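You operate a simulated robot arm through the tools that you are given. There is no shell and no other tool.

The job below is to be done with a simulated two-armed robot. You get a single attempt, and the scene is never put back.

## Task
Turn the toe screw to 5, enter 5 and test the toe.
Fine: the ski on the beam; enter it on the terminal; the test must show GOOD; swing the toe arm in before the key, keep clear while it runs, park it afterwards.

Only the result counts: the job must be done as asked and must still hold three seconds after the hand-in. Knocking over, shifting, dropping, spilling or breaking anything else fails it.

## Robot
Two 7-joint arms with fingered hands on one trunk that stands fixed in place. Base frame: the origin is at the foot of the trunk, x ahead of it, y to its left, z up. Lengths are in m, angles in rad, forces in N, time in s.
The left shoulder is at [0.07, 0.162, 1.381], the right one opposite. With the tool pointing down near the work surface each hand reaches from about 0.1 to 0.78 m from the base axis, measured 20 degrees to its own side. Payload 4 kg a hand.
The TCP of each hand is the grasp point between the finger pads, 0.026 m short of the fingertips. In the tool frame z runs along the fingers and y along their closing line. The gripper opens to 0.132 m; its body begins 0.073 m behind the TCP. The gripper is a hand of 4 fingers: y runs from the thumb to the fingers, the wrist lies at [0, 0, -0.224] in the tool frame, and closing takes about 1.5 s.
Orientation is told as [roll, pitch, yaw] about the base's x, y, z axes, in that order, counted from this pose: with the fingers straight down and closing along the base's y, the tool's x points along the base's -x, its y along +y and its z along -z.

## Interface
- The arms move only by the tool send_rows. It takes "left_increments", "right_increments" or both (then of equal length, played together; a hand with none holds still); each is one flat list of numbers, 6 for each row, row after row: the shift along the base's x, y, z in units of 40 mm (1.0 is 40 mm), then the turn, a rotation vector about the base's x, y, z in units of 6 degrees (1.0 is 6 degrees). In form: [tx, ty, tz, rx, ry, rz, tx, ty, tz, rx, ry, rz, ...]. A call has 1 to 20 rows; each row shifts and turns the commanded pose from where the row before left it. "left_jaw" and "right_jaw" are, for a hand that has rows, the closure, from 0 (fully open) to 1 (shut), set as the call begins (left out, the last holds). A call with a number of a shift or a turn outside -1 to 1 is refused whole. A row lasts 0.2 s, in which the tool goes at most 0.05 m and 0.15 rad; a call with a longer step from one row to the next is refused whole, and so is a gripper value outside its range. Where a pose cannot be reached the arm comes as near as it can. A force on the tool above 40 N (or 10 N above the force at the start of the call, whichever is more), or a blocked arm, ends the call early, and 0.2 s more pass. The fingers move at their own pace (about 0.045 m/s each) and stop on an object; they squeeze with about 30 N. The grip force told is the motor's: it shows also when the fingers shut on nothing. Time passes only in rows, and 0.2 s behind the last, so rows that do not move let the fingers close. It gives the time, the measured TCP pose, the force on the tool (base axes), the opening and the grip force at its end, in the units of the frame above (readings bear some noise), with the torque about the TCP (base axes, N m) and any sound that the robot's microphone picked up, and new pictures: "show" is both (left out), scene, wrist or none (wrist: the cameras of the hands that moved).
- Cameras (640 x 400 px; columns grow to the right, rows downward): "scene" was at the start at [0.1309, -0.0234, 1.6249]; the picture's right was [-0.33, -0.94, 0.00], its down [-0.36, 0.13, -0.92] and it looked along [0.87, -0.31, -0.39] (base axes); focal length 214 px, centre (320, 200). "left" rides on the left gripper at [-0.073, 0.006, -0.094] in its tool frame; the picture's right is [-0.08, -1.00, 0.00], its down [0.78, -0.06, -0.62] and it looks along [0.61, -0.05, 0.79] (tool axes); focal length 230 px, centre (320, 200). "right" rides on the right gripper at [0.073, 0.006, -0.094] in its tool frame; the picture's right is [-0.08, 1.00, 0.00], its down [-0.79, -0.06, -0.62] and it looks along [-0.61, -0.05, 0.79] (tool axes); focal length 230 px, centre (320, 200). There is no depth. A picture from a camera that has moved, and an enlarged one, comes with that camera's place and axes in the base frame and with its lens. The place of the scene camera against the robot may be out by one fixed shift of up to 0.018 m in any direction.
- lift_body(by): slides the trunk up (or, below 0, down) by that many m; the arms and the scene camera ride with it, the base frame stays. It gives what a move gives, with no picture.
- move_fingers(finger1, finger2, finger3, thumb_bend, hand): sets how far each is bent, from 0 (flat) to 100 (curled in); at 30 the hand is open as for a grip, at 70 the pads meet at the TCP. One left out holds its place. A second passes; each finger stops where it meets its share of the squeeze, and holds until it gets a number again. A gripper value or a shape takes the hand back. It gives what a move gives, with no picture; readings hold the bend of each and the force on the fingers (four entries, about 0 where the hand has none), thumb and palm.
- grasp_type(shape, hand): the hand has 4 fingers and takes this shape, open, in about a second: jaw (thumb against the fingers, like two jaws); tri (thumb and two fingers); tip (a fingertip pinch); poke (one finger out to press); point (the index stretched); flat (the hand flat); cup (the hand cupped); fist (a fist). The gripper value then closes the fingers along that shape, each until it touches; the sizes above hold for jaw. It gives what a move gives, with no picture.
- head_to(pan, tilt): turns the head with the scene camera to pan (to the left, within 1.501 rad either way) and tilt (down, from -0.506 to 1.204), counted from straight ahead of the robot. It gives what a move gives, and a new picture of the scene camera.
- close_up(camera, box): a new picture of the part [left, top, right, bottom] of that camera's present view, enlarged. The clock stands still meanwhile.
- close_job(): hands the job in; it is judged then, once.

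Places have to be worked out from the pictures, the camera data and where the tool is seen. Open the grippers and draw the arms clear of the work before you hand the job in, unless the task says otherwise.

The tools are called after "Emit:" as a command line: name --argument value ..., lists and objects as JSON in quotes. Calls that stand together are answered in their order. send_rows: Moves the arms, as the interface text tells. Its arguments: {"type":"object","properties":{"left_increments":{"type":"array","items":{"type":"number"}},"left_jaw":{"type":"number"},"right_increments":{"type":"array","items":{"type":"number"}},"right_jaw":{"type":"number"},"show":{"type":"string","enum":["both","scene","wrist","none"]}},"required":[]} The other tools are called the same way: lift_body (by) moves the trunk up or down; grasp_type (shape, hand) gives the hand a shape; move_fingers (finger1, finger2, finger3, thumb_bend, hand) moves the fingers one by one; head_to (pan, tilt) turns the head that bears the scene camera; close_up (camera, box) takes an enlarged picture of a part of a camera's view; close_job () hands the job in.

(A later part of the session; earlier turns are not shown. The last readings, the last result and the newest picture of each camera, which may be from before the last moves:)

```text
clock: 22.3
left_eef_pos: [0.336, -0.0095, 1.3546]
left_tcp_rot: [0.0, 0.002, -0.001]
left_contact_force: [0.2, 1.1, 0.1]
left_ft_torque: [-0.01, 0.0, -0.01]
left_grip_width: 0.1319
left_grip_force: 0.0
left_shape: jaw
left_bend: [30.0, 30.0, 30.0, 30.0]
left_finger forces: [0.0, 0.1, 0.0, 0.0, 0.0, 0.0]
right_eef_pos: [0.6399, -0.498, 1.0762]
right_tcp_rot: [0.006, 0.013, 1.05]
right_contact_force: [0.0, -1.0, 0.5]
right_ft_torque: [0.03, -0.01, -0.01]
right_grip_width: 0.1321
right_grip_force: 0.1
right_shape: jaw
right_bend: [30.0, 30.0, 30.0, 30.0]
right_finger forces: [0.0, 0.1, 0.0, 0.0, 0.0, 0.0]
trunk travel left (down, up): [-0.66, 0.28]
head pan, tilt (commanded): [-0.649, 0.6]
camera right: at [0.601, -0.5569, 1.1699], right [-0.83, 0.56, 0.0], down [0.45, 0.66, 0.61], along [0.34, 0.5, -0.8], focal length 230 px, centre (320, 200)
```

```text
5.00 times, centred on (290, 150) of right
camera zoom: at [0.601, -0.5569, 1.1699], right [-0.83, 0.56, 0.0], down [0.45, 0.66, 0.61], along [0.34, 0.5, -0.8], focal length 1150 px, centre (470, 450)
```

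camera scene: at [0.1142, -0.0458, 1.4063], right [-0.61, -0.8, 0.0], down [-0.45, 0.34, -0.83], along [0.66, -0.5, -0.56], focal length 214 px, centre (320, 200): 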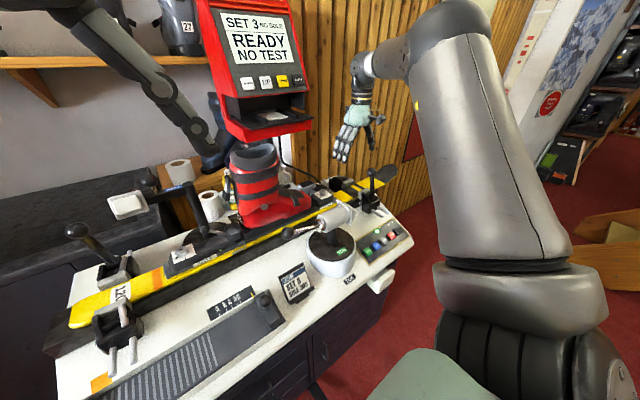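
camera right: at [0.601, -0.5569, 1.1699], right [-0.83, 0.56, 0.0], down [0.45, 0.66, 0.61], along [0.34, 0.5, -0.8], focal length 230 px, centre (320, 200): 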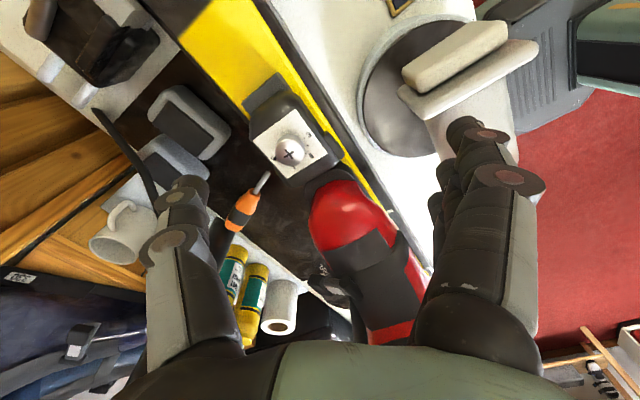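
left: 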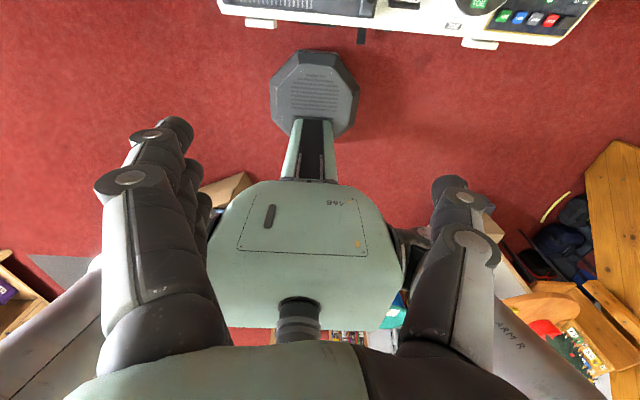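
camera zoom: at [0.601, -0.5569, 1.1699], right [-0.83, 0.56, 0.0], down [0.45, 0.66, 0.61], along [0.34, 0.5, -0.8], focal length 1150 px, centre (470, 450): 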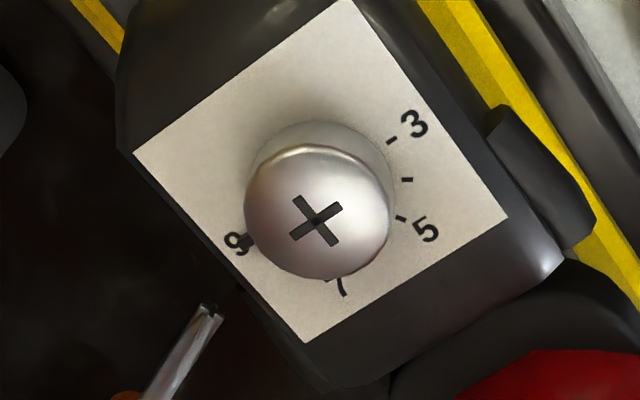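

The toe pointer sits at 9, so the screw must turn counter-clockwise (seen from above) by 4 units ≈ 120°. I'll check how the "tri" shape looks for gripping the round head.

Emit:
grasp_type --shape "tri" --hand "right"

Emit:
close_up --camera "right" --box '[0, 0, 640, 400]'

Emit:
grasp_type --shape "tip" --hand "right"

Emit:
close_up --camera "right" --box '[0, 0, 640, 400]'

Emit:
close_up --camera "scene" --box '[300, 20, 440, 200]'

```text
clock: 23.2
left_eef_pos: [0.335, -0.0099, 1.3538]
left_tcp_rot: [0.001, 0.0, 0.0]
left_contact_force: [1.0, 0.7, -0.2]
left_ft_torque: [-0.04, -0.01, -0.02]
left_grip_width: 0.1319
left_grip_force: 0.1
left_shape: jaw
left_bend: [30.0, 30.0, 30.0, 30.0]
left_finger forces: [0.0, 0.0, 0.0, 0.0, 0.0, 0.0]
right_eef_pos: [0.64, -0.4979, 1.0758]
right_tcp_rot: [0.005, 0.012, 1.044]
right_contact_force: [0.0, -0.1, -0.4]
right_ft_torque: [0.02, -0.01, 0.01]
right_grip_width: 0.132
right_grip_force: 0.0
right_shape: tri
right_bend: [30.0, 30.0, 0.0, 30.0]
right_finger forces: [0.1, 0.1, 0.0, 0.1, 0.0, 0.0]
trunk travel left (down, up): [-0.66, 0.28]
head pan, tilt (commanded): [-0.649, 0.6]
```

```text
1.00 times, centred on (320, 200) of right (not enlarged: the box is as wide or as high as the picture)
camera zoom: at [0.6009, -0.5568, 1.1698], right [-0.82, 0.57, 0.0], down [0.45, 0.65, 0.61], along [0.34, 0.5, -0.8], focal length 230 px, centre (320, 200)
```

zoom: 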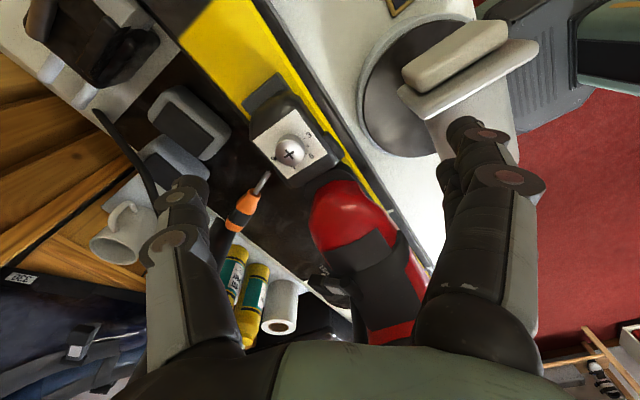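

```text
clock: 24.1
left_eef_pos: [0.3361, -0.0102, 1.3547]
left_tcp_rot: [-0.001, 0.001, -0.002]
left_contact_force: [-0.6, -0.2, -0.4]
left_ft_torque: [0.01, 0.01, -0.02]
left_grip_width: 0.1316
left_grip_force: 0.0
left_shape: jaw
left_bend: [30.0, 30.0, 30.0, 30.0]
left_finger forces: [0.0, 0.0, 0.0, 0.0, 0.1, 0.1]
right_eef_pos: [0.6406, -0.4985, 1.0744]
right_tcp_rot: [0.005, 0.011, 1.046]
right_contact_force: [0.3, -0.3, -0.4]
right_ft_torque: [0.03, 0.0, 0.02]
right_grip_width: 0.1319
right_grip_force: 0.0
right_shape: tip
right_bend: [0.0, 30.0, 0.0, 30.0]
right_finger forces: [0.1, 0.1, 0.0, 0.0, 0.0, 0.1]
trunk travel left (down, up): [-0.66, 0.28]
head pan, tilt (commanded): [-0.649, 0.6]
```

```text
1.00 times, centred on (320, 200) of right (not enlarged: the box is as wide or as high as the picture)
camera zoom: at [0.6009, -0.5568, 1.1699], right [-0.82, 0.57, 0.0], down [0.45, 0.65, 0.61], along [0.34, 0.5, -0.8], focal length 230 px, centre (320, 200)
```

zoom: 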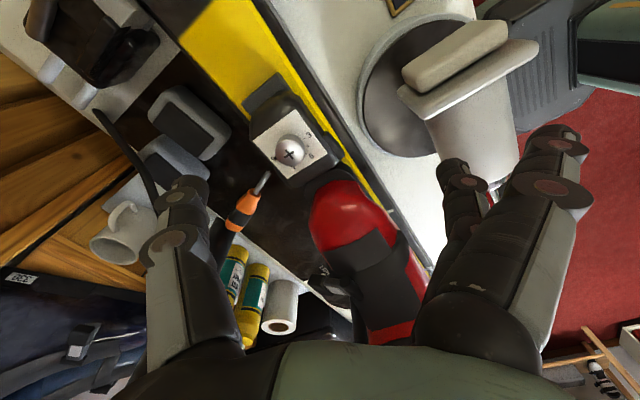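

```text
2.22 times, centred on (370, 110) of scene
camera zoom: at [0.114, -0.0459, 1.4063], right [-0.6, -0.8, 0.0], down [-0.45, 0.34, -0.82], along [0.66, -0.5, -0.57], focal length 477 px, centre (209, 400)
```

zoom: 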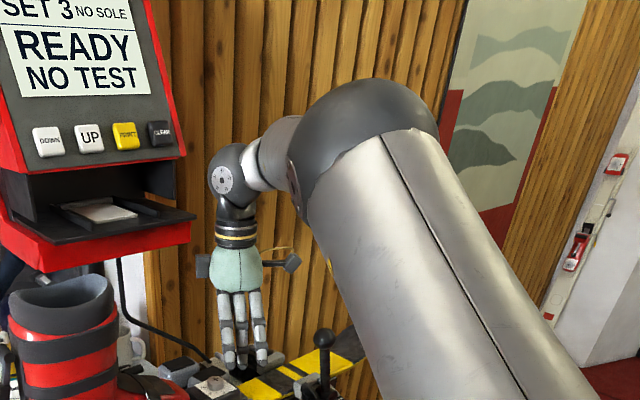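

The screw head's top centre triangulates to about [0.681, -0.492, 0.965], plate at ≈0.945, diameter ≈29 mm. I'll set a compact thumb–middle pinch (other two fingers curled) and check it.

Emit:
move_fingers --hand "right" --finger1 100 --finger2 30 --finger3 100 --thumb_bend 30

Emit:
close_up --camera "right" --box '[0, 0, 640, 400]'

Emit:
close_up --camera "scene" --box '[300, 60, 420, 200]'

```text
clock: 25.1
left_eef_pos: [0.335, -0.0108, 1.3553]
left_tcp_rot: [0.0, -0.001, -0.001]
left_contact_force: [0.1, 0.0, -0.7]
left_ft_torque: [-0.01, 0.04, 0.0]
left_grip_width: 0.1318
left_grip_force: 0.0
left_shape: jaw
left_bend: [30.0, 30.0, 30.0, 30.0]
left_finger forces: [0.0, 0.0, 0.0, 0.0, 0.1, 0.0]
right_eef_pos: [0.6403, -0.4979, 1.075]
right_tcp_rot: [0.006, 0.013, 1.047]
right_contact_force: [0.2, -0.5, -1.1]
right_ft_torque: [-0.02, -0.02, 0.02]
right_grip_width: 0.0605
right_grip_force: 0.1
right_shape: fingers
right_bend: [100.0, 30.0, 100.0, 30.0]
right_finger forces: [0.0, 0.1, 0.0, 0.1, 0.1, 0.1]
trunk travel left (down, up): [-0.66, 0.28]
head pan, tilt (commanded): [-0.649, 0.6]
```

```text
1.00 times, centred on (320, 200) of right (not enlarged: the box is as wide or as high as the picture)
camera zoom: at [0.6009, -0.5568, 1.1699], right [-0.82, 0.57, 0.0], down [0.45, 0.65, 0.61], along [0.34, 0.5, -0.8], focal length 230 px, centre (320, 200)
```

zoom: 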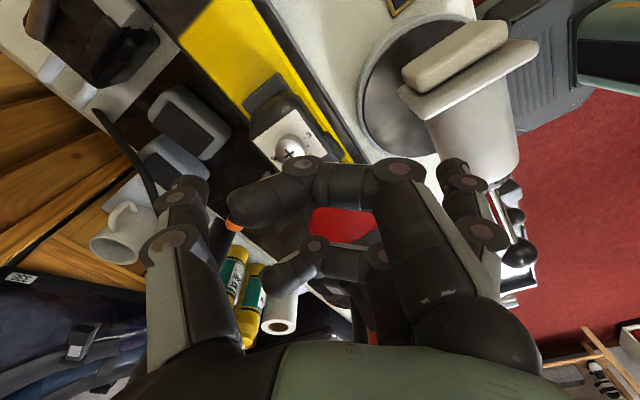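

```text
2.86 times, centred on (360, 130) of scene
camera zoom: at [0.114, -0.0459, 1.4063], right [-0.6, -0.8, 0.0], down [-0.45, 0.34, -0.82], along [0.66, -0.5, -0.57], focal length 613 px, centre (206, 400)
```

zoom: 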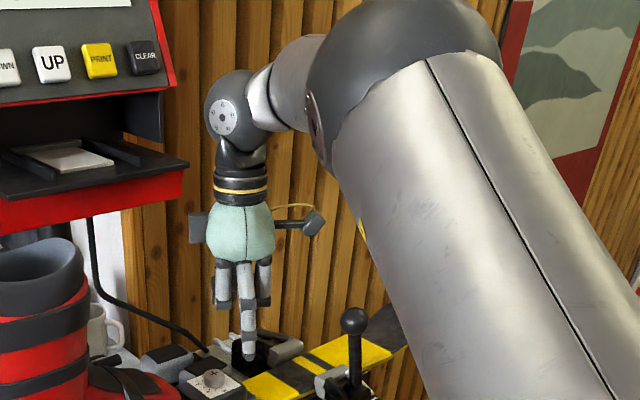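

Curled fingers block the camera's view of the grasp point. Instead I'll hold the outer fingers at 50 beside the pinch (compact opening) and yaw/tilt the hand to the pre-grasp orientation (yaw −35°, tilted 20° so the fingers lean forward for reach).

Emit:
move_fingers --hand "right" --finger1 48 --finger2 48 --finger3 48 --thumb_bend 48

Emit:
send_rows --right_increments '[0, 0, 0, 0, 0, -0.99, 0, 0, 0, 0, 0, -0.99, 0, 0, 0, 0, 0, -0.99, 0, 0, 0, 0, 0, -0.99, 0, 0, 0, 0, 0, -0.99, 0, 0, 0, 0, 0, -0.99, 0, 0, 0, 0, 0, -0.99, 0, 0, 0, 0, 0, -0.99, 0, 0, 0, 0, 0, -0.99, 0, 0, 0, 0, 0, -0.99, 0, 0, 0, 0, 0, -0.99, 0, 0, 0, 0, 0, -0.99, 0, 0, 0, 0, 0, -0.99, 0, 0, 0, 0, 0, -0.99, 0, 0, 0, 0, 0, -0.99, 0, 0, 0, 0, 0, -0.99]' --show "none"

Emit:
send_rows --right_increments '[0, 0, 0, -0.478, -0.683, 0, 0, 0, 0, -0.478, -0.683, 0, 0, 0, 0, -0.478, -0.683, 0, 0, 0, 0, -0.478, -0.683, 0]' --show "both"

```text
clock: 26.1
left_eef_pos: [0.3349, -0.0103, 1.3556]
left_tcp_rot: [-0.001, 0.001, -0.003]
left_contact_force: [0.0, -0.1, -0.3]
left_ft_torque: [0.02, -0.01, 0.01]
left_grip_width: 0.1317
left_grip_force: 0.1
left_shape: jaw
left_bend: [30.0, 30.0, 30.0, 30.0]
left_finger forces: [0.0, 0.0, 0.0, 0.0, 0.0, 0.0]
right_eef_pos: [0.6393, -0.4983, 1.0759]
right_tcp_rot: [0.006, 0.013, 1.046]
right_contact_force: [0.3, 0.1, -0.2]
right_ft_torque: [0.01, -0.01, -0.03]
right_grip_width: 0.0773
right_grip_force: 0.0
right_shape: fingers
right_bend: [48.0, 48.0, 48.0, 48.0]
right_finger forces: [0.0, 0.0, 0.1, 0.0, 0.0, 0.0]
trunk travel left (down, up): [-0.66, 0.28]
head pan, tilt (commanded): [-0.649, 0.6]
```

```text
clock: 29.5
left_eef_pos: [0.3357, -0.0102, 1.3557]
left_tcp_rot: [-0.001, -0.001, -0.002]
left_contact_force: [-0.9, 0.5, 0.8]
left_ft_torque: [0.0, 0.02, 0.0]
left_grip_width: 0.132
left_grip_force: 0.0
left_shape: jaw
left_bend: [30.0, 30.0, 30.0, 30.0]
left_finger forces: [0.0, 0.0, 0.0, 0.0, 0.0, 0.0]
right_eef_pos: [0.6396, -0.4988, 1.076]
right_tcp_rot: [0.005, 0.012, -0.614]
right_contact_force: [1.3, -0.1, 0.0]
right_ft_torque: [-0.02, -0.01, 0.04]
right_grip_width: 0.0775
right_grip_force: 0.0
right_shape: fingers
right_bend: [48.0, 48.0, 48.0, 48.0]
right_finger forces: [0.0, 0.0, 0.0, 0.0, 0.0, 0.0]
trunk travel left (down, up): [-0.66, 0.28]
head pan, tilt (commanded): [-0.649, 0.6]
```

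```text
clock: 30.5
left_eef_pos: [0.3347, -0.0084, 1.3557]
left_tcp_rot: [-0.002, 0.0, -0.003]
left_contact_force: [1.0, -0.4, 0.2]
left_ft_torque: [-0.05, -0.01, -0.02]
left_grip_width: 0.1315
left_grip_force: 0.1
left_shape: jaw
left_bend: [30.0, 30.0, 30.0, 30.0]
left_finger forces: [0.0, 0.0, 0.0, 0.0, 0.0, 0.1]
right_eef_pos: [0.6402, -0.4974, 1.0761]
right_tcp_rot: [0.006, -0.338, -0.612]
right_contact_force: [0.4, 0.2, -0.5]
right_ft_torque: [-0.02, -0.02, -0.03]
right_grip_width: 0.0776
right_grip_force: 0.1
right_shape: fingers
right_bend: [48.0, 48.0, 48.0, 48.0]
right_finger forces: [0.0, 0.0, 0.0, 0.0, 0.0, 0.0]
trunk travel left (down, up): [-0.66, 0.28]
head pan, tilt (commanded): [-0.649, 0.6]
camera scene: at [0.1135, -0.0442, 1.4064], right [-0.6, -0.8, 0.0], down [-0.45, 0.34, -0.83], along [0.66, -0.5, -0.56], focal length 214 px, centre (320, 200)
camera right: at [0.5617, -0.4348, 1.1402], right [0.63, 0.77, 0.03], down [0.4, -0.36, 0.84], along [0.66, -0.52, -0.54], focal length 230 px, centre (320, 200)
```

scene: 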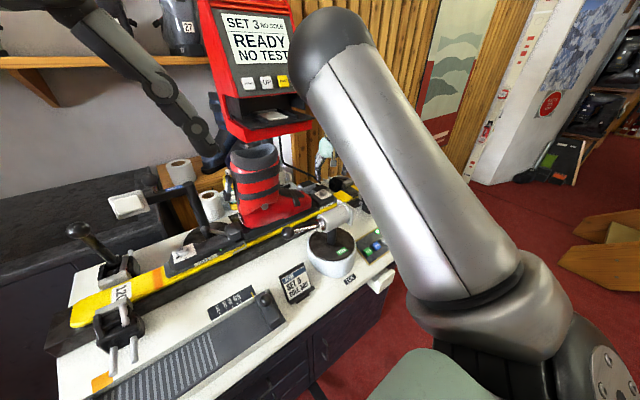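
right: 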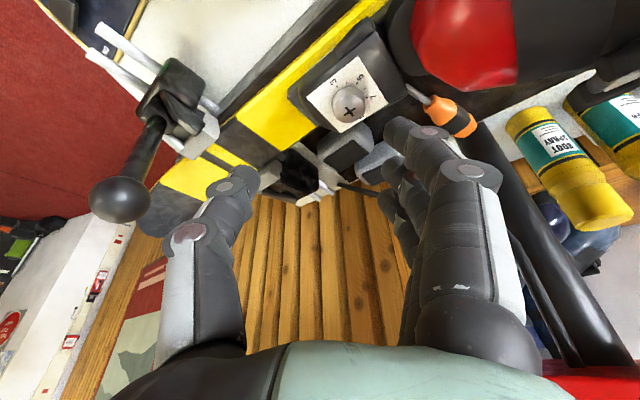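

Orientation reached (pitch −0.34, yaw −0.61). Now I shift over the screw axis at a safe height.

Emit:
send_rows --right_increments '[0.51, 0.07, -0.7, 0, 0, 0, 0.51, 0.07, -0.7, 0, 0, 0]' --show "wrist"

```text
clock: 31.1
left_eef_pos: [0.3365, -0.0093, 1.3554]
left_tcp_rot: [0.0, 0.001, -0.002]
left_contact_force: [-0.1, 0.2, 0.4]
left_ft_torque: [0.04, -0.01, 0.07]
left_grip_width: 0.1317
left_grip_force: 0.1
left_shape: jaw
left_bend: [30.0, 30.0, 30.0, 30.0]
left_finger forces: [0.0, 0.0, 0.1, 0.0, 0.1, 0.0]
right_eef_pos: [0.6835, -0.4925, 1.0193]
right_tcp_rot: [0.005, -0.336, -0.612]
right_contact_force: [0.0, -0.5, 0.1]
right_ft_torque: [0.0, -0.02, -0.01]
right_grip_width: 0.0774
right_grip_force: 0.1
right_shape: fingers
right_bend: [48.0, 48.0, 48.0, 48.0]
right_finger forces: [0.0, 0.0, 0.0, 0.0, 0.1, 0.0]
trunk travel left (down, up): [-0.66, 0.28]
head pan, tilt (commanded): [-0.649, 0.6]
camera right: at [0.6054, -0.431, 1.0835], right [0.63, 0.77, 0.03], down [0.4, -0.36, 0.84], along [0.66, -0.52, -0.54], focal length 230 px, centre (320, 200)
```

right: 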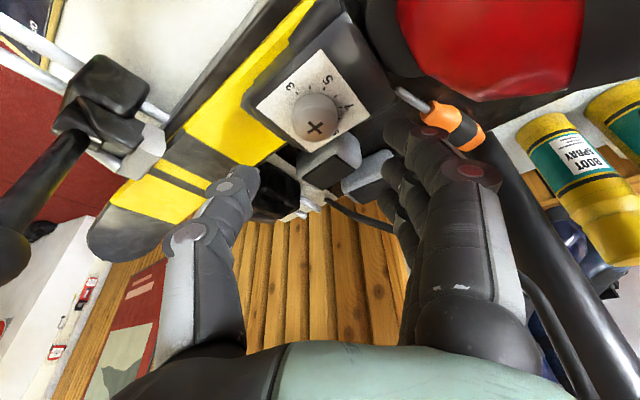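

Alignment is good (screw axis ≈ [0.682, -0.492]). The boot toe is ~57 mm away on the finger side, so I narrow the pinch before descending, and shift slightly back so that the fingertips (ahead of the TCP because of the tilt) straddle the head.

Emit:
move_fingers --hand "right" --finger1 56 --finger2 56 --finger3 56 --thumb_bend 56

Emit:
send_rows --right_increments '[-0.06, 0.035, -0.3, 0, 0, 0, -0.06, 0.035, -0.3, 0, 0, 0]' --show "wrist"

```text
clock: 32.1
left_eef_pos: [0.3351, -0.0105, 1.3551]
left_tcp_rot: [-0.002, -0.001, -0.001]
left_contact_force: [-0.7, -0.2, -0.1]
left_ft_torque: [-0.02, -0.03, 0.05]
left_grip_width: 0.1316
left_grip_force: 0.0
left_shape: jaw
left_bend: [30.0, 30.0, 30.0, 30.0]
left_finger forces: [0.0, 0.0, 0.0, 0.0, 0.0, 0.0]
right_eef_pos: [0.6813, -0.4939, 1.0195]
right_tcp_rot: [0.007, -0.336, -0.613]
right_contact_force: [1.0, -0.3, 0.3]
right_ft_torque: [0.0, -0.02, 0.01]
right_grip_width: 0.052
right_grip_force: 0.1
right_shape: fingers
right_bend: [56.0, 56.0, 56.0, 56.0]
right_finger forces: [0.1, 0.0, 0.0, 0.0, 0.1, 0.0]
trunk travel left (down, up): [-0.66, 0.28]
head pan, tilt (commanded): [-0.649, 0.6]
```

```text
clock: 32.7
left_eef_pos: [0.3354, -0.0107, 1.3549]
left_tcp_rot: [-0.001, 0.0, -0.001]
left_contact_force: [0.8, 0.1, -0.4]
left_ft_torque: [0.03, -0.02, 0.0]
left_grip_width: 0.1318
left_grip_force: 0.1
left_shape: jaw
left_bend: [30.0, 30.0, 30.0, 30.0]
left_finger forces: [0.0, 0.1, 0.0, 0.0, 0.1, 0.0]
right_eef_pos: [0.6771, -0.4905, 0.9956]
right_tcp_rot: [0.005, -0.334, -0.613]
right_contact_force: [-0.7, -0.1, 1.0]
right_ft_torque: [-0.01, -0.03, 0.01]
right_grip_width: 0.0522
right_grip_force: 0.0
right_shape: fingers
right_bend: [56.0, 56.0, 56.0, 56.0]
right_finger forces: [0.0, 0.0, 0.1, 0.0, 0.0, 0.0]
trunk travel left (down, up): [-0.66, 0.28]
head pan, tilt (commanded): [-0.649, 0.6]
camera right: at [0.5994, -0.4276, 1.0595], right [0.63, 0.77, 0.03], down [0.4, -0.36, 0.84], along [0.66, -0.52, -0.54], focal length 230 px, centre (320, 200)
```

right: 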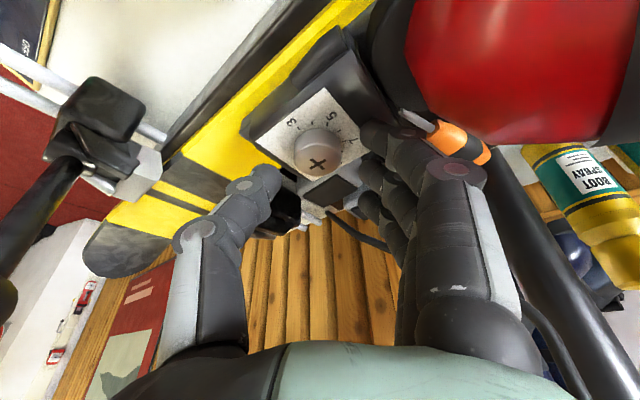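

The tips straddle the head nicely, just above it. Descend the last ~18 mm.

Emit:
send_rows --right_increments '[-0.015, 0.03, -0.235, 0, 0, 0, -0.015, 0.03, -0.235, 0, 0, 0]' --show "wrist"

```text
clock: 33.5
left_eef_pos: [0.3333, -0.0088, 1.3558]
left_tcp_rot: [-0.001, -0.002, -0.001]
left_contact_force: [0.0, -0.4, -0.1]
left_ft_torque: [-0.02, 0.02, -0.01]
left_grip_width: 0.1319
left_grip_force: 0.0
left_shape: jaw
left_bend: [30.0, 30.0, 30.0, 30.0]
left_finger forces: [0.1, 0.1, 0.0, 0.0, 0.0, 0.0]
right_eef_pos: [0.6795, -0.4889, 0.9883]
right_tcp_rot: [0.011, -0.362, -0.612]
right_contact_force: [-1.8, 2.8, 18.4]
right_ft_torque: [0.64, -0.16, 0.03]
right_grip_width: 0.0493
right_grip_force: 9.7
right_shape: fingers
right_bend: [62.0, 56.0, 56.0, 56.0]
right_finger forces: [19.9, 0.1, 0.0, 0.0, 0.0, 0.1]
trunk travel left (down, up): [-0.66, 0.28]
head pan, tilt (commanded): [-0.649, 0.6]
stopped in row 2 (right hand): the force on the tool passed its limit at 43 N (the readings are from after the stop); the commanded pose is now the measured one
camera right: at [0.6007, -0.4255, 1.0513], right [0.63, 0.78, 0.04], down [0.38, -0.35, 0.85], along [0.68, -0.52, -0.52], focal length 230 px, centre (320, 200)
```

right: 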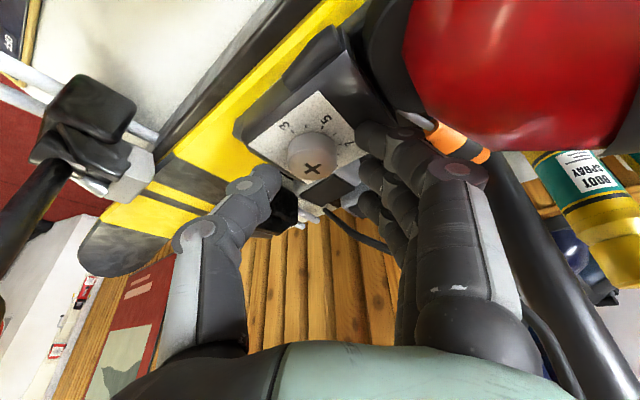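

Finger 1 touched the binding body beside the plate (it hangs lowest because of the tilt). I'll back up, curl the two outer fingers out of the way, and use just thumb and middle finger.

Emit:
send_rows --right_increments '[-0.03, 0, 0.5, 0, 0.17, 0, -0.03, 0, 0.5, 0, 0.1, 0]' --show "none"

Emit:
move_fingers --hand "right" --finger1 100 --finger2 57 --finger3 100 --thumb_bend 55

Emit:
close_up --camera "right" --box '[160, 60, 480, 260]'

```text
clock: 34.1
left_eef_pos: [0.3334, -0.009, 1.3546]
left_tcp_rot: [-0.003, -0.001, -0.001]
left_contact_force: [-1.3, 0.2, 0.4]
left_ft_torque: [-0.02, 0.04, 0.02]
left_grip_width: 0.1317
left_grip_force: 0.2
left_shape: jaw
left_bend: [30.0, 30.0, 30.0, 30.0]
left_finger forces: [0.0, 0.1, 0.0, 0.0, 0.1, 0.0]
right_eef_pos: [0.6754, -0.4878, 1.0269]
right_tcp_rot: [-0.009, -0.329, -0.608]
right_contact_force: [-0.5, 0.1, 0.0]
right_ft_torque: [-0.01, -0.02, -0.02]
right_grip_width: 0.0518
right_grip_force: 0.1
right_shape: fingers
right_bend: [56.0, 56.0, 56.0, 56.0]
right_finger forces: [0.0, 0.0, 0.1, 0.0, 0.0, 0.0]
trunk travel left (down, up): [-0.66, 0.28]
head pan, tilt (commanded): [-0.649, 0.6]
```

```text
clock: 35.1
left_eef_pos: [0.3365, -0.0104, 1.3553]
left_tcp_rot: [-0.001, -0.001, -0.002]
left_contact_force: [0.5, 0.4, -1.0]
left_ft_torque: [0.0, -0.02, 0.0]
left_grip_width: 0.1319
left_grip_force: 0.2
left_shape: jaw
left_bend: [30.0, 30.0, 30.0, 30.0]
left_finger forces: [0.0, 0.0, 0.0, 0.0, 0.0, 0.1]
right_eef_pos: [0.6767, -0.4876, 1.0248]
right_tcp_rot: [-0.009, -0.332, -0.606]
right_contact_force: [-0.5, -0.5, -0.2]
right_ft_torque: [-0.01, -0.02, 0.02]
right_grip_width: 0.0447
right_grip_force: 0.0
right_shape: fingers
right_bend: [100.0, 56.0, 100.0, 55.0]
right_finger forces: [0.1, 0.1, 0.1, 0.1, 0.0, 0.0]
trunk travel left (down, up): [-0.66, 0.28]
head pan, tilt (commanded): [-0.649, 0.6]
```

```text
2.00 times, centred on (320, 160) of right
camera zoom: at [0.5999, -0.4256, 1.0901], right [0.63, 0.78, 0.02], down [0.41, -0.35, 0.84], along [0.66, -0.52, -0.54], focal length 460 px, centre (320, 280)
```

zoom: 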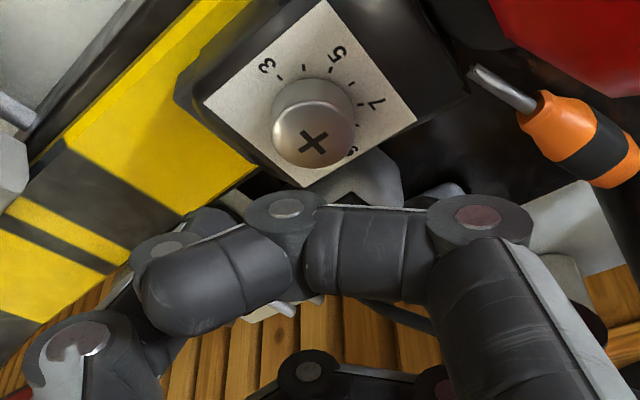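

The view of the dial remains good. I descend in gentle steps to TCP z ≈ 0.977 with thumb and middle finger straddling the head.

Emit:
send_rows --right_increments '[0, 0, -0.4, 0, 0, 0, 0, 0, -0.4, 0, 0, 0, 0, 0, -0.2, 0, 0, 0]' --show "none"

Emit:
close_up --camera "right" --box '[160, 60, 480, 260]'

```text
clock: 35.9
left_eef_pos: [0.3351, -0.0092, 1.354]
left_tcp_rot: [0.0, -0.001, -0.002]
left_contact_force: [-0.5, -0.4, -0.3]
left_ft_torque: [0.02, 0.01, 0.04]
left_grip_width: 0.1317
left_grip_force: 0.0
left_shape: jaw
left_bend: [30.0, 30.0, 30.0, 30.0]
left_finger forces: [0.0, 0.1, 0.1, 0.0, 0.0, 0.0]
right_eef_pos: [0.6775, -0.4888, 0.9869]
right_tcp_rot: [-0.008, -0.331, -0.607]
right_contact_force: [-0.5, -0.7, -0.4]
right_ft_torque: [-0.02, -0.01, 0.0]
right_grip_width: 0.0446
right_grip_force: 0.1
right_shape: fingers
right_bend: [100.0, 56.0, 100.0, 55.0]
right_finger forces: [0.1, 0.0, 0.1, 0.0, 0.0, 0.0]
trunk travel left (down, up): [-0.66, 0.28]
head pan, tilt (commanded): [-0.649, 0.6]
```

```text
2.00 times, centred on (320, 160) of right
camera zoom: at [0.6, -0.4265, 1.0502], right [0.63, 0.78, 0.02], down [0.41, -0.35, 0.84], along [0.66, -0.52, -0.54], focal length 460 px, centre (320, 280)
```

zoom: 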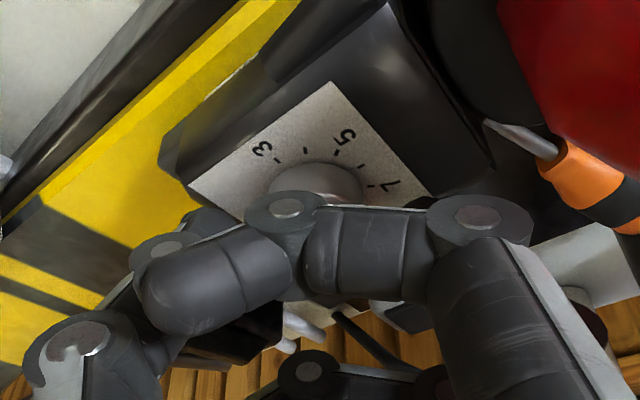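

No contact yet at z = 0.987. Ten more millimetres down, then close thumb and middle finger.

Emit:
send_rows --right_increments '[-0.02, 0.01, -0.13, 0, 0, 0, -0.02, 0.01, -0.12, 0, 0, 0]' --show "none"

```text
clock: 36.5
left_eef_pos: [0.332, -0.0073, 1.3561]
left_tcp_rot: [0.0, -0.001, 0.001]
left_contact_force: [0.1, 0.9, 0.6]
left_ft_torque: [-0.02, -0.01, 0.0]
left_grip_width: 0.1316
left_grip_force: 0.0
left_shape: jaw
left_bend: [30.0, 30.0, 30.0, 30.0]
left_finger forces: [0.1, 0.0, 0.0, 0.0, 0.1, 0.1]
right_eef_pos: [0.6763, -0.4872, 0.9832]
right_tcp_rot: [-0.007, -0.347, -0.606]
right_contact_force: [6.3, -2.1, 26.7]
right_ft_torque: [0.48, -0.77, -0.18]
right_grip_width: 0.0448
right_grip_force: 13.4
right_shape: fingers
right_bend: [100.0, 61.0, 100.0, 55.0]
right_finger forces: [0.0, 26.1, 0.0, 0.0, 1.0, 0.0]
trunk travel left (down, up): [-0.66, 0.28]
head pan, tilt (commanded): [-0.649, 0.6]
```

Finger 2 has touched the surface next to the plate. I'll look from the head camera to see how deep the tips sit relative to the screw head.

Emit:
close_up --camera "scene" --box '[295, 160, 355, 210]'

Emit:
close_up --camera "right" --box '[220, 80, 420, 220]'

```text
8.00 times, centred on (325, 185) of scene
camera zoom: at [0.1112, -0.0435, 1.4072], right [-0.6, -0.8, 0.0], down [-0.45, 0.34, -0.83], along [0.66, -0.5, -0.56], focal length 1716 px, centre (280, 320)
```

zoom: 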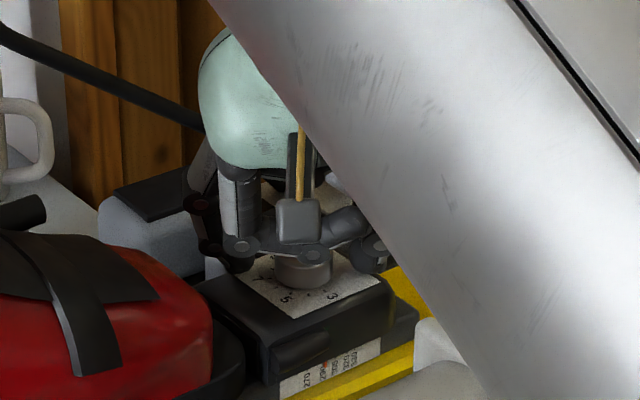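

```text
2.86 times, centred on (320, 150) of right
camera zoom: at [0.5994, -0.4251, 1.0455], right [0.63, 0.78, 0.02], down [0.4, -0.35, 0.85], along [0.66, -0.53, -0.53], focal length 657 px, centre (320, 343)
```

zoom: 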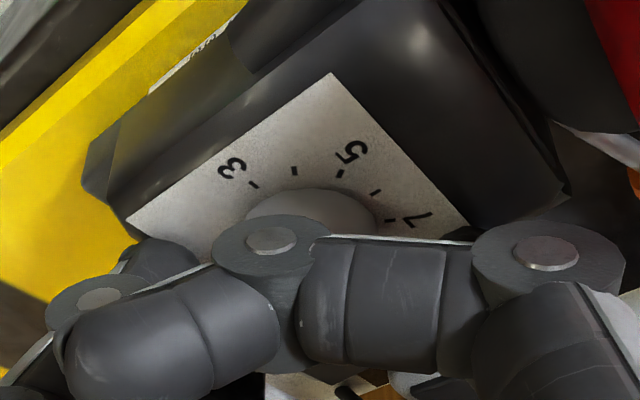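

The tips are right at plate level beside the head, so depth is sufficient. I raise ~4 mm to relieve the pressure and close thumb and middle finger on the head.

Emit:
send_rows --right_increments '[0, 0, 0.09, 0, 0, 0]' --show "none"

Emit:
move_fingers --hand "right" --finger2 76 --thumb_bend 76

Emit:
close_up --camera "scene" --box '[295, 160, 355, 210]'

```text
clock: 36.9
left_eef_pos: [0.3339, -0.008, 1.3555]
left_tcp_rot: [-0.001, -0.002, -0.002]
left_contact_force: [-0.4, -0.3, -0.4]
left_ft_torque: [0.01, -0.03, 0.01]
left_grip_width: 0.132
left_grip_force: 0.0
left_shape: jaw
left_bend: [30.0, 30.0, 30.0, 30.0]
left_finger forces: [0.0, 0.0, 0.1, 0.0, 0.0, 0.0]
right_eef_pos: [0.6745, -0.4882, 0.9821]
right_tcp_rot: [-0.01, -0.338, -0.607]
right_contact_force: [7.0, -3.6, 24.9]
right_ft_torque: [0.39, -0.72, -0.13]
right_grip_width: 0.0449
right_grip_force: 12.9
right_shape: fingers
right_bend: [100.0, 61.0, 100.0, 55.0]
right_finger forces: [0.0, 24.3, 0.0, 0.0, 1.8, 0.0]
trunk travel left (down, up): [-0.66, 0.28]
head pan, tilt (commanded): [-0.649, 0.6]
```

```text
clock: 37.9
left_eef_pos: [0.3328, -0.0108, 1.356]
left_tcp_rot: [0.0, -0.003, 0.0]
left_contact_force: [0.2, 0.5, 0.1]
left_ft_torque: [0.05, 0.0, -0.02]
left_grip_width: 0.132
left_grip_force: 0.1
left_shape: jaw
left_bend: [30.0, 30.0, 30.0, 30.0]
left_finger forces: [0.0, 0.0, 0.1, 0.1, 0.0, 0.0]
right_eef_pos: [0.6718, -0.4918, 0.9806]
right_tcp_rot: [-0.011, -0.336, -0.611]
right_contact_force: [-4.4, -17.2, 19.5]
right_ft_torque: [-1.2, 0.48, 0.17]
right_grip_width: 0.0419
right_grip_force: 19.9
right_shape: fingers
right_bend: [100.0, 71.0, 100.0, 65.0]
right_finger forces: [0.1, 8.4, 0.0, 0.1, 30.5, 0.1]
trunk travel left (down, up): [-0.66, 0.28]
head pan, tilt (commanded): [-0.649, 0.6]
```

```text
8.00 times, centred on (325, 185) of scene
camera zoom: at [0.1103, -0.0471, 1.4066], right [-0.61, -0.8, 0.0], down [-0.45, 0.34, -0.83], along [0.66, -0.5, -0.56], focal length 1716 px, centre (280, 320)
```

zoom: 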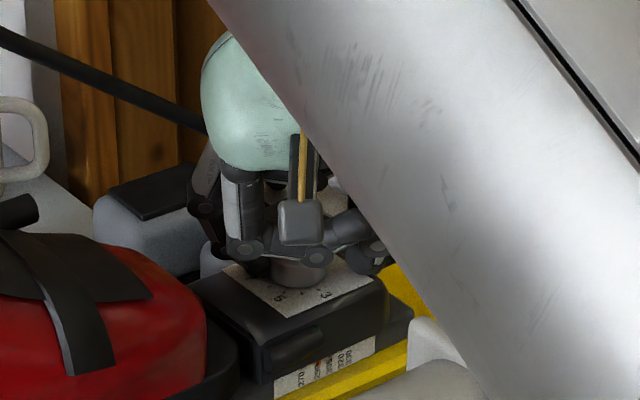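

Thumb presses with 30 N but finger 2 bent past centre; I need to check the wrist view before turning.

Emit:
close_up --camera "right" --box '[220, 80, 420, 220]'

Emit:
send_rows --right_increments '[0, 0, 0, 0, 0, 0]' --show "none"

```text
2.86 times, centred on (320, 150) of right
camera zoom: at [0.5964, -0.4279, 1.0445], right [0.63, 0.77, 0.01], down [0.41, -0.35, 0.84], along [0.66, -0.53, -0.54], focal length 657 px, centre (320, 343)
```

zoom: 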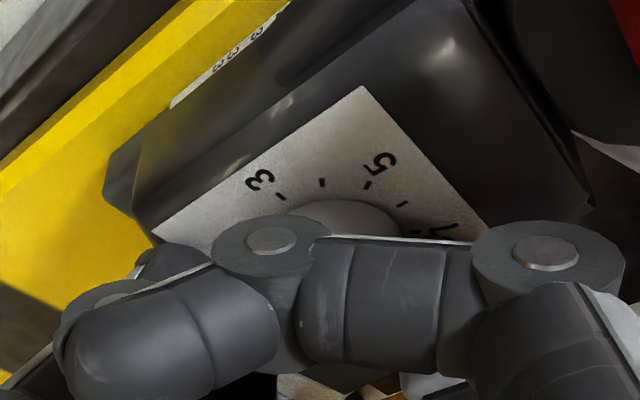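

```text
clock: 38.3
left_eef_pos: [0.3319, -0.0106, 1.3559]
left_tcp_rot: [0.0, -0.002, -0.002]
left_contact_force: [-0.7, -0.5, 0.1]
left_ft_torque: [-0.01, -0.04, 0.03]
left_grip_width: 0.1316
left_grip_force: 0.0
left_shape: jaw
left_bend: [30.0, 30.0, 30.0, 30.0]
left_finger forces: [0.0, 0.1, 0.0, 0.0, 0.0, 0.0]
right_eef_pos: [0.6735, -0.4903, 0.9808]
right_tcp_rot: [-0.01, -0.336, -0.611]
right_contact_force: [-4.8, -15.7, 17.7]
right_ft_torque: [-1.18, 0.49, 0.23]
right_grip_width: 0.0423
right_grip_force: 19.1
right_shape: fingers
right_bend: [100.0, 71.0, 100.0, 65.0]
right_finger forces: [0.0, 8.4, 0.0, 0.0, 29.5, 0.0]
trunk travel left (down, up): [-0.66, 0.28]
head pan, tilt (commanded): [-0.649, 0.6]
```

The pinch slid over the head's top: finger 2's tip was resting on a rim outside the plate. I'll release, rise, and re-approach with the fingers pointing more toward +x (yaw ≈ −65°), where the body ends right at the plate, and with finger 2 pre-closed close to the head.

Emit:
move_fingers --hand "right" --finger2 57 --thumb_bend 50

Emit:
send_rows --right_increments '[0, 0, 0.6, 0, 0, 0, 0, 0, 0.7, 0, 0, 0]' --show "none"

Emit:
close_up --camera "right" --box '[160, 60, 480, 260]'

```text
clock: 39.3
left_eef_pos: [0.332, -0.0086, 1.3559]
left_tcp_rot: [-0.002, 0.0, -0.001]
left_contact_force: [-0.2, 0.7, 0.9]
left_ft_torque: [-0.03, 0.02, 0.01]
left_grip_width: 0.1319
left_grip_force: 0.0
left_shape: jaw
left_bend: [30.0, 30.0, 30.0, 30.0]
left_finger forces: [0.0, 0.1, 0.0, 0.0, 0.1, 0.0]
right_eef_pos: [0.6734, -0.4868, 0.9807]
right_tcp_rot: [-0.007, -0.335, -0.608]
right_contact_force: [-0.2, 0.4, 19.1]
right_ft_torque: [0.28, -0.32, 0.01]
right_grip_width: 0.0471
right_grip_force: 9.0
right_shape: fingers
right_bend: [100.0, 66.0, 100.0, 50.0]
right_finger forces: [0.0, 18.4, 0.0, 0.1, 0.2, 0.0]
trunk travel left (down, up): [-0.66, 0.28]
head pan, tilt (commanded): [-0.649, 0.6]
```

```text
clock: 39.9
left_eef_pos: [0.333, -0.0086, 1.3552]
left_tcp_rot: [-0.002, -0.003, -0.002]
left_contact_force: [-0.3, -0.9, -0.1]
left_ft_torque: [-0.02, -0.05, 0.04]
left_grip_width: 0.1319
left_grip_force: 0.0
left_shape: jaw
left_bend: [30.0, 30.0, 30.0, 30.0]
left_finger forces: [0.0, 0.0, 0.1, 0.1, 0.0, 0.0]
right_eef_pos: [0.6754, -0.4876, 1.0321]
right_tcp_rot: [-0.009, -0.332, -0.608]
right_contact_force: [-0.1, 0.9, 0.0]
right_ft_torque: [0.01, 0.01, 0.0]
right_grip_width: 0.0474
right_grip_force: 0.1
right_shape: fingers
right_bend: [100.0, 56.0, 100.0, 50.0]
right_finger forces: [0.0, 0.0, 0.1, 0.0, 0.0, 0.1]
trunk travel left (down, up): [-0.66, 0.28]
head pan, tilt (commanded): [-0.649, 0.6]
```

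```text
2.00 times, centred on (320, 160) of right
camera zoom: at [0.5984, -0.4251, 1.096], right [0.63, 0.78, 0.02], down [0.41, -0.35, 0.84], along [0.66, -0.52, -0.54], focal length 460 px, centre (320, 280)
```

zoom: 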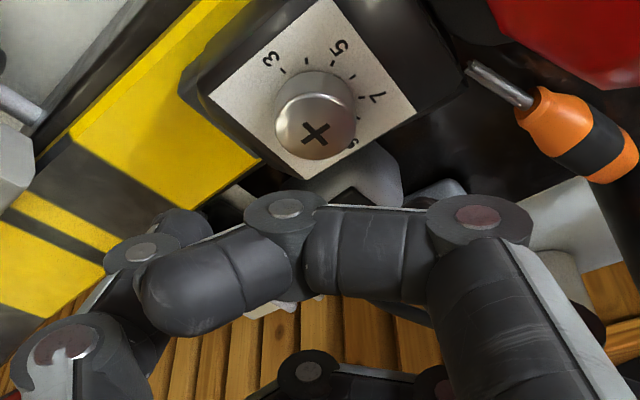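

Released and clear; the screw is still at 9. I now rotate the tilted hand about the vertical to yaw ≈ −65° above the screw.

Emit:
send_rows --right_increments '[0.016, 0.012, 0, 0, 0, -1, 0.016, 0.012, 0, 0, 0, -1, 0.016, 0.012, 0, 0, 0, -1, 0.016, 0.012, 0, 0, 0, -1, 0.016, 0.012, 0, 0, 0, -1]' --show "none"

Emit:
close_up --camera "right" --box '[160, 60, 480, 260]'

Emit:
close_up --camera "scene" --box '[285, 140, 355, 210]'

```text
clock: 41.1
left_eef_pos: [0.3341, -0.0113, 1.3547]
left_tcp_rot: [0.0, 0.001, -0.003]
left_contact_force: [-0.2, -0.4, 0.4]
left_ft_torque: [0.02, -0.01, -0.01]
left_grip_width: 0.1318
left_grip_force: 0.0
left_shape: jaw
left_bend: [30.0, 30.0, 30.0, 30.0]
left_finger forces: [0.0, 0.0, 0.0, 0.0, 0.0, 0.0]
right_eef_pos: [0.6788, -0.4864, 1.0307]
right_tcp_rot: [-0.01, -0.333, -1.134]
right_contact_force: [-0.2, 1.3, 0.4]
right_ft_torque: [0.01, 0.0, 0.01]
right_grip_width: 0.0474
right_grip_force: 0.1
right_shape: fingers
right_bend: [100.0, 56.0, 100.0, 50.0]
right_finger forces: [0.0, 0.0, 0.1, 0.0, 0.0, 0.0]
trunk travel left (down, up): [-0.66, 0.28]
head pan, tilt (commanded): [-0.649, 0.6]
```

```text
2.00 times, centred on (320, 160) of right
camera zoom: at [0.6436, -0.3927, 1.0948], right [0.94, 0.35, 0.02], down [0.18, -0.51, 0.84], along [0.31, -0.78, -0.54], focal length 460 px, centre (320, 280)
```

zoom: 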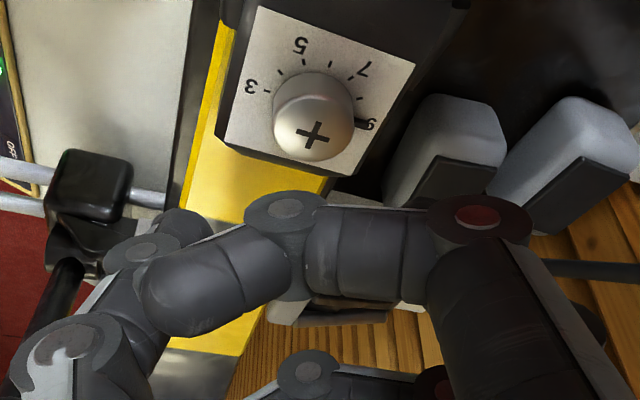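

```text
5.71 times, centred on (320, 175) of scene
camera zoom: at [0.114, -0.0459, 1.4063], right [-0.6, -0.8, 0.0], down [-0.45, 0.34, -0.82], along [0.66, -0.5, -0.57], focal length 1226 px, centre (320, 343)
```

zoom: 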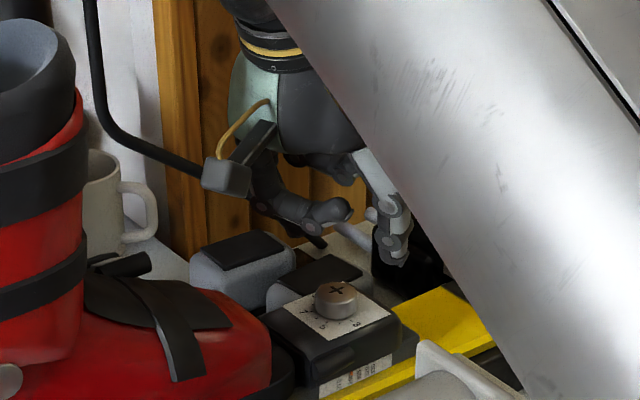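

The pointer is plainly at 9 and the axis confirmed at ≈ [0.6825, -0.4925]. Descend to just above the plate with the narrow pinch.

Emit:
move_fingers --hand "right" --finger2 57 --thumb_bend 54

Emit:
send_rows --right_increments '[0.01, 0.01, -0.4, 0, 0, 0, 0, 0.01, -0.4, 0, 0, 0, 0, 0, -0.25, 0, 0, 0]' --show "none"

Emit:
close_up --camera "right" --box '[160, 60, 480, 260]'

Emit:
close_up --camera "scene" --box '[300, 165, 350, 205]'

```text
clock: 42.1
left_eef_pos: [0.335, -0.0108, 1.3543]
left_tcp_rot: [0.0, 0.0, 0.0]
left_contact_force: [0.0, -0.3, 1.1]
left_ft_torque: [0.02, -0.02, -0.01]
left_grip_width: 0.1318
left_grip_force: 0.0
left_shape: jaw
left_bend: [30.0, 30.0, 30.0, 30.0]
left_finger forces: [0.1, 0.0, 0.0, 0.0, 0.0, 0.0]
right_eef_pos: [0.6783, -0.4875, 1.03]
right_tcp_rot: [-0.01, -0.331, -1.13]
right_contact_force: [0.5, -0.9, -0.2]
right_ft_torque: [-0.02, 0.03, 0.0]
right_grip_width: 0.0455
right_grip_force: 0.0
right_shape: fingers
right_bend: [100.0, 56.0, 100.0, 54.0]
right_finger forces: [0.0, 0.1, 0.0, 0.0, 0.0, 0.1]
trunk travel left (down, up): [-0.66, 0.28]
head pan, tilt (commanded): [-0.649, 0.6]
```

```text
clock: 42.9
left_eef_pos: [0.3357, -0.0096, 1.3555]
left_tcp_rot: [0.002, 0.0, -0.002]
left_contact_force: [0.4, 0.3, -0.7]
left_ft_torque: [-0.01, 0.01, -0.01]
left_grip_width: 0.1317
left_grip_force: 0.1
left_shape: jaw
left_bend: [30.0, 30.0, 30.0, 30.0]
left_finger forces: [0.1, 0.0, 0.0, 0.0, 0.0, 0.1]
right_eef_pos: [0.6788, -0.4852, 0.9885]
right_tcp_rot: [-0.008, -0.331, -1.13]
right_contact_force: [-0.2, -0.5, -0.7]
right_ft_torque: [0.01, 0.01, 0.0]
right_grip_width: 0.0454
right_grip_force: 0.1
right_shape: fingers
right_bend: [100.0, 56.0, 100.0, 54.0]
right_finger forces: [0.0, 0.0, 0.0, 0.0, 0.1, 0.0]
trunk travel left (down, up): [-0.66, 0.28]
head pan, tilt (commanded): [-0.649, 0.6]
```

```text
2.00 times, centred on (320, 160) of right
camera zoom: at [0.6441, -0.3922, 1.0524], right [0.93, 0.36, 0.02], down [0.18, -0.51, 0.84], along [0.31, -0.78, -0.54], focal length 460 px, centre (320, 280)
```

zoom: 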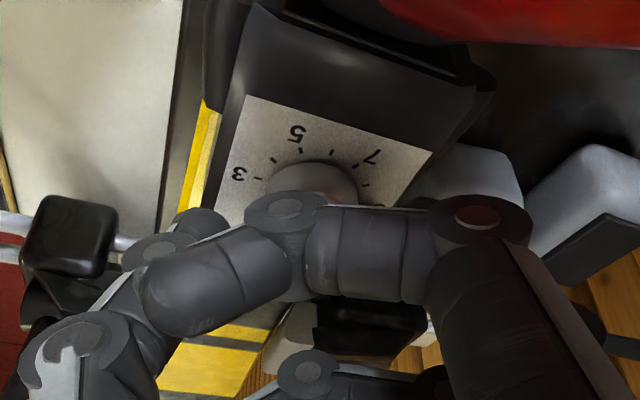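

```text
10.00 times, centred on (325, 185) of scene
camera zoom: at [0.114, -0.046, 1.4063], right [-0.6, -0.8, 0.0], down [-0.45, 0.34, -0.82], along [0.66, -0.5, -0.57], focal length 2145 px, centre (270, 350)
```

zoom: 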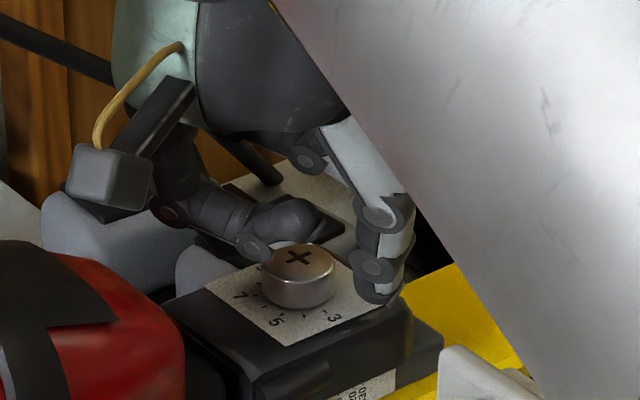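

Clear view: thumb tip beside the head at plate level, no contact forces. Close both digits now.

Emit:
move_fingers --hand "right" --finger2 75 --thumb_bend 75

Emit:
close_up --camera "scene" --box '[300, 165, 350, 205]'

Emit:
close_up --camera "right" --box '[160, 60, 480, 260]'

```text
clock: 43.9
left_eef_pos: [0.3345, -0.0113, 1.355]
left_tcp_rot: [0.001, 0.0, -0.002]
left_contact_force: [-0.4, -0.7, -0.3]
left_ft_torque: [0.01, 0.01, 0.03]
left_grip_width: 0.1319
left_grip_force: 0.1
left_shape: jaw
left_bend: [30.0, 30.0, 30.0, 30.0]
left_finger forces: [0.1, 0.0, 0.0, 0.0, 0.0, 0.0]
right_eef_pos: [0.6774, -0.4867, 0.9879]
right_tcp_rot: [-0.01, -0.331, -1.133]
right_contact_force: [-7.2, -3.4, 0.3]
right_ft_torque: [0.04, 0.11, -0.02]
right_grip_width: 0.0409
right_grip_force: 12.2
right_shape: fingers
right_bend: [100.0, 66.0, 100.0, 66.0]
right_finger forces: [0.1, 8.5, 0.0, 0.1, 15.3, 0.1]
trunk travel left (down, up): [-0.66, 0.28]
head pan, tilt (commanded): [-0.649, 0.6]
```

```text
10.00 times, centred on (325, 185) of scene
camera zoom: at [0.1131, -0.047, 1.4063], right [-0.61, -0.8, 0.0], down [-0.45, 0.34, -0.82], along [0.66, -0.5, -0.57], focal length 2145 px, centre (270, 350)
```

zoom: 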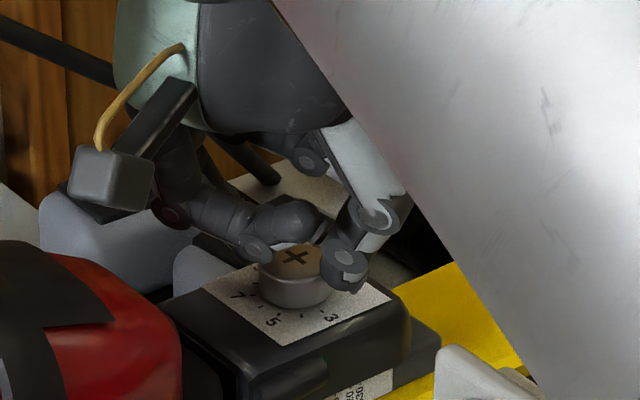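

```text
2.00 times, centred on (320, 160) of right
camera zoom: at [0.6428, -0.3935, 1.0521], right [0.94, 0.35, 0.02], down [0.18, -0.51, 0.84], along [0.31, -0.78, -0.54], focal length 460 px, centre (320, 280)
```

zoom: 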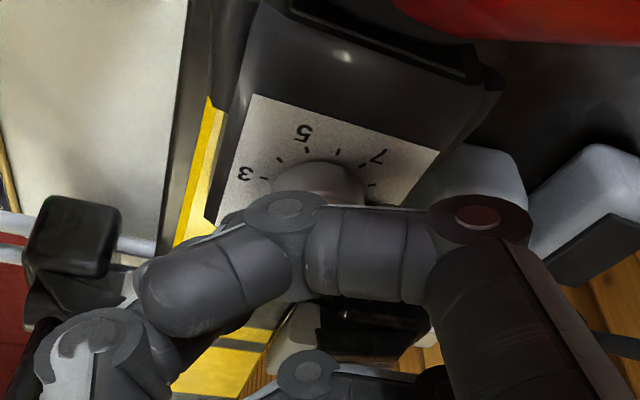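

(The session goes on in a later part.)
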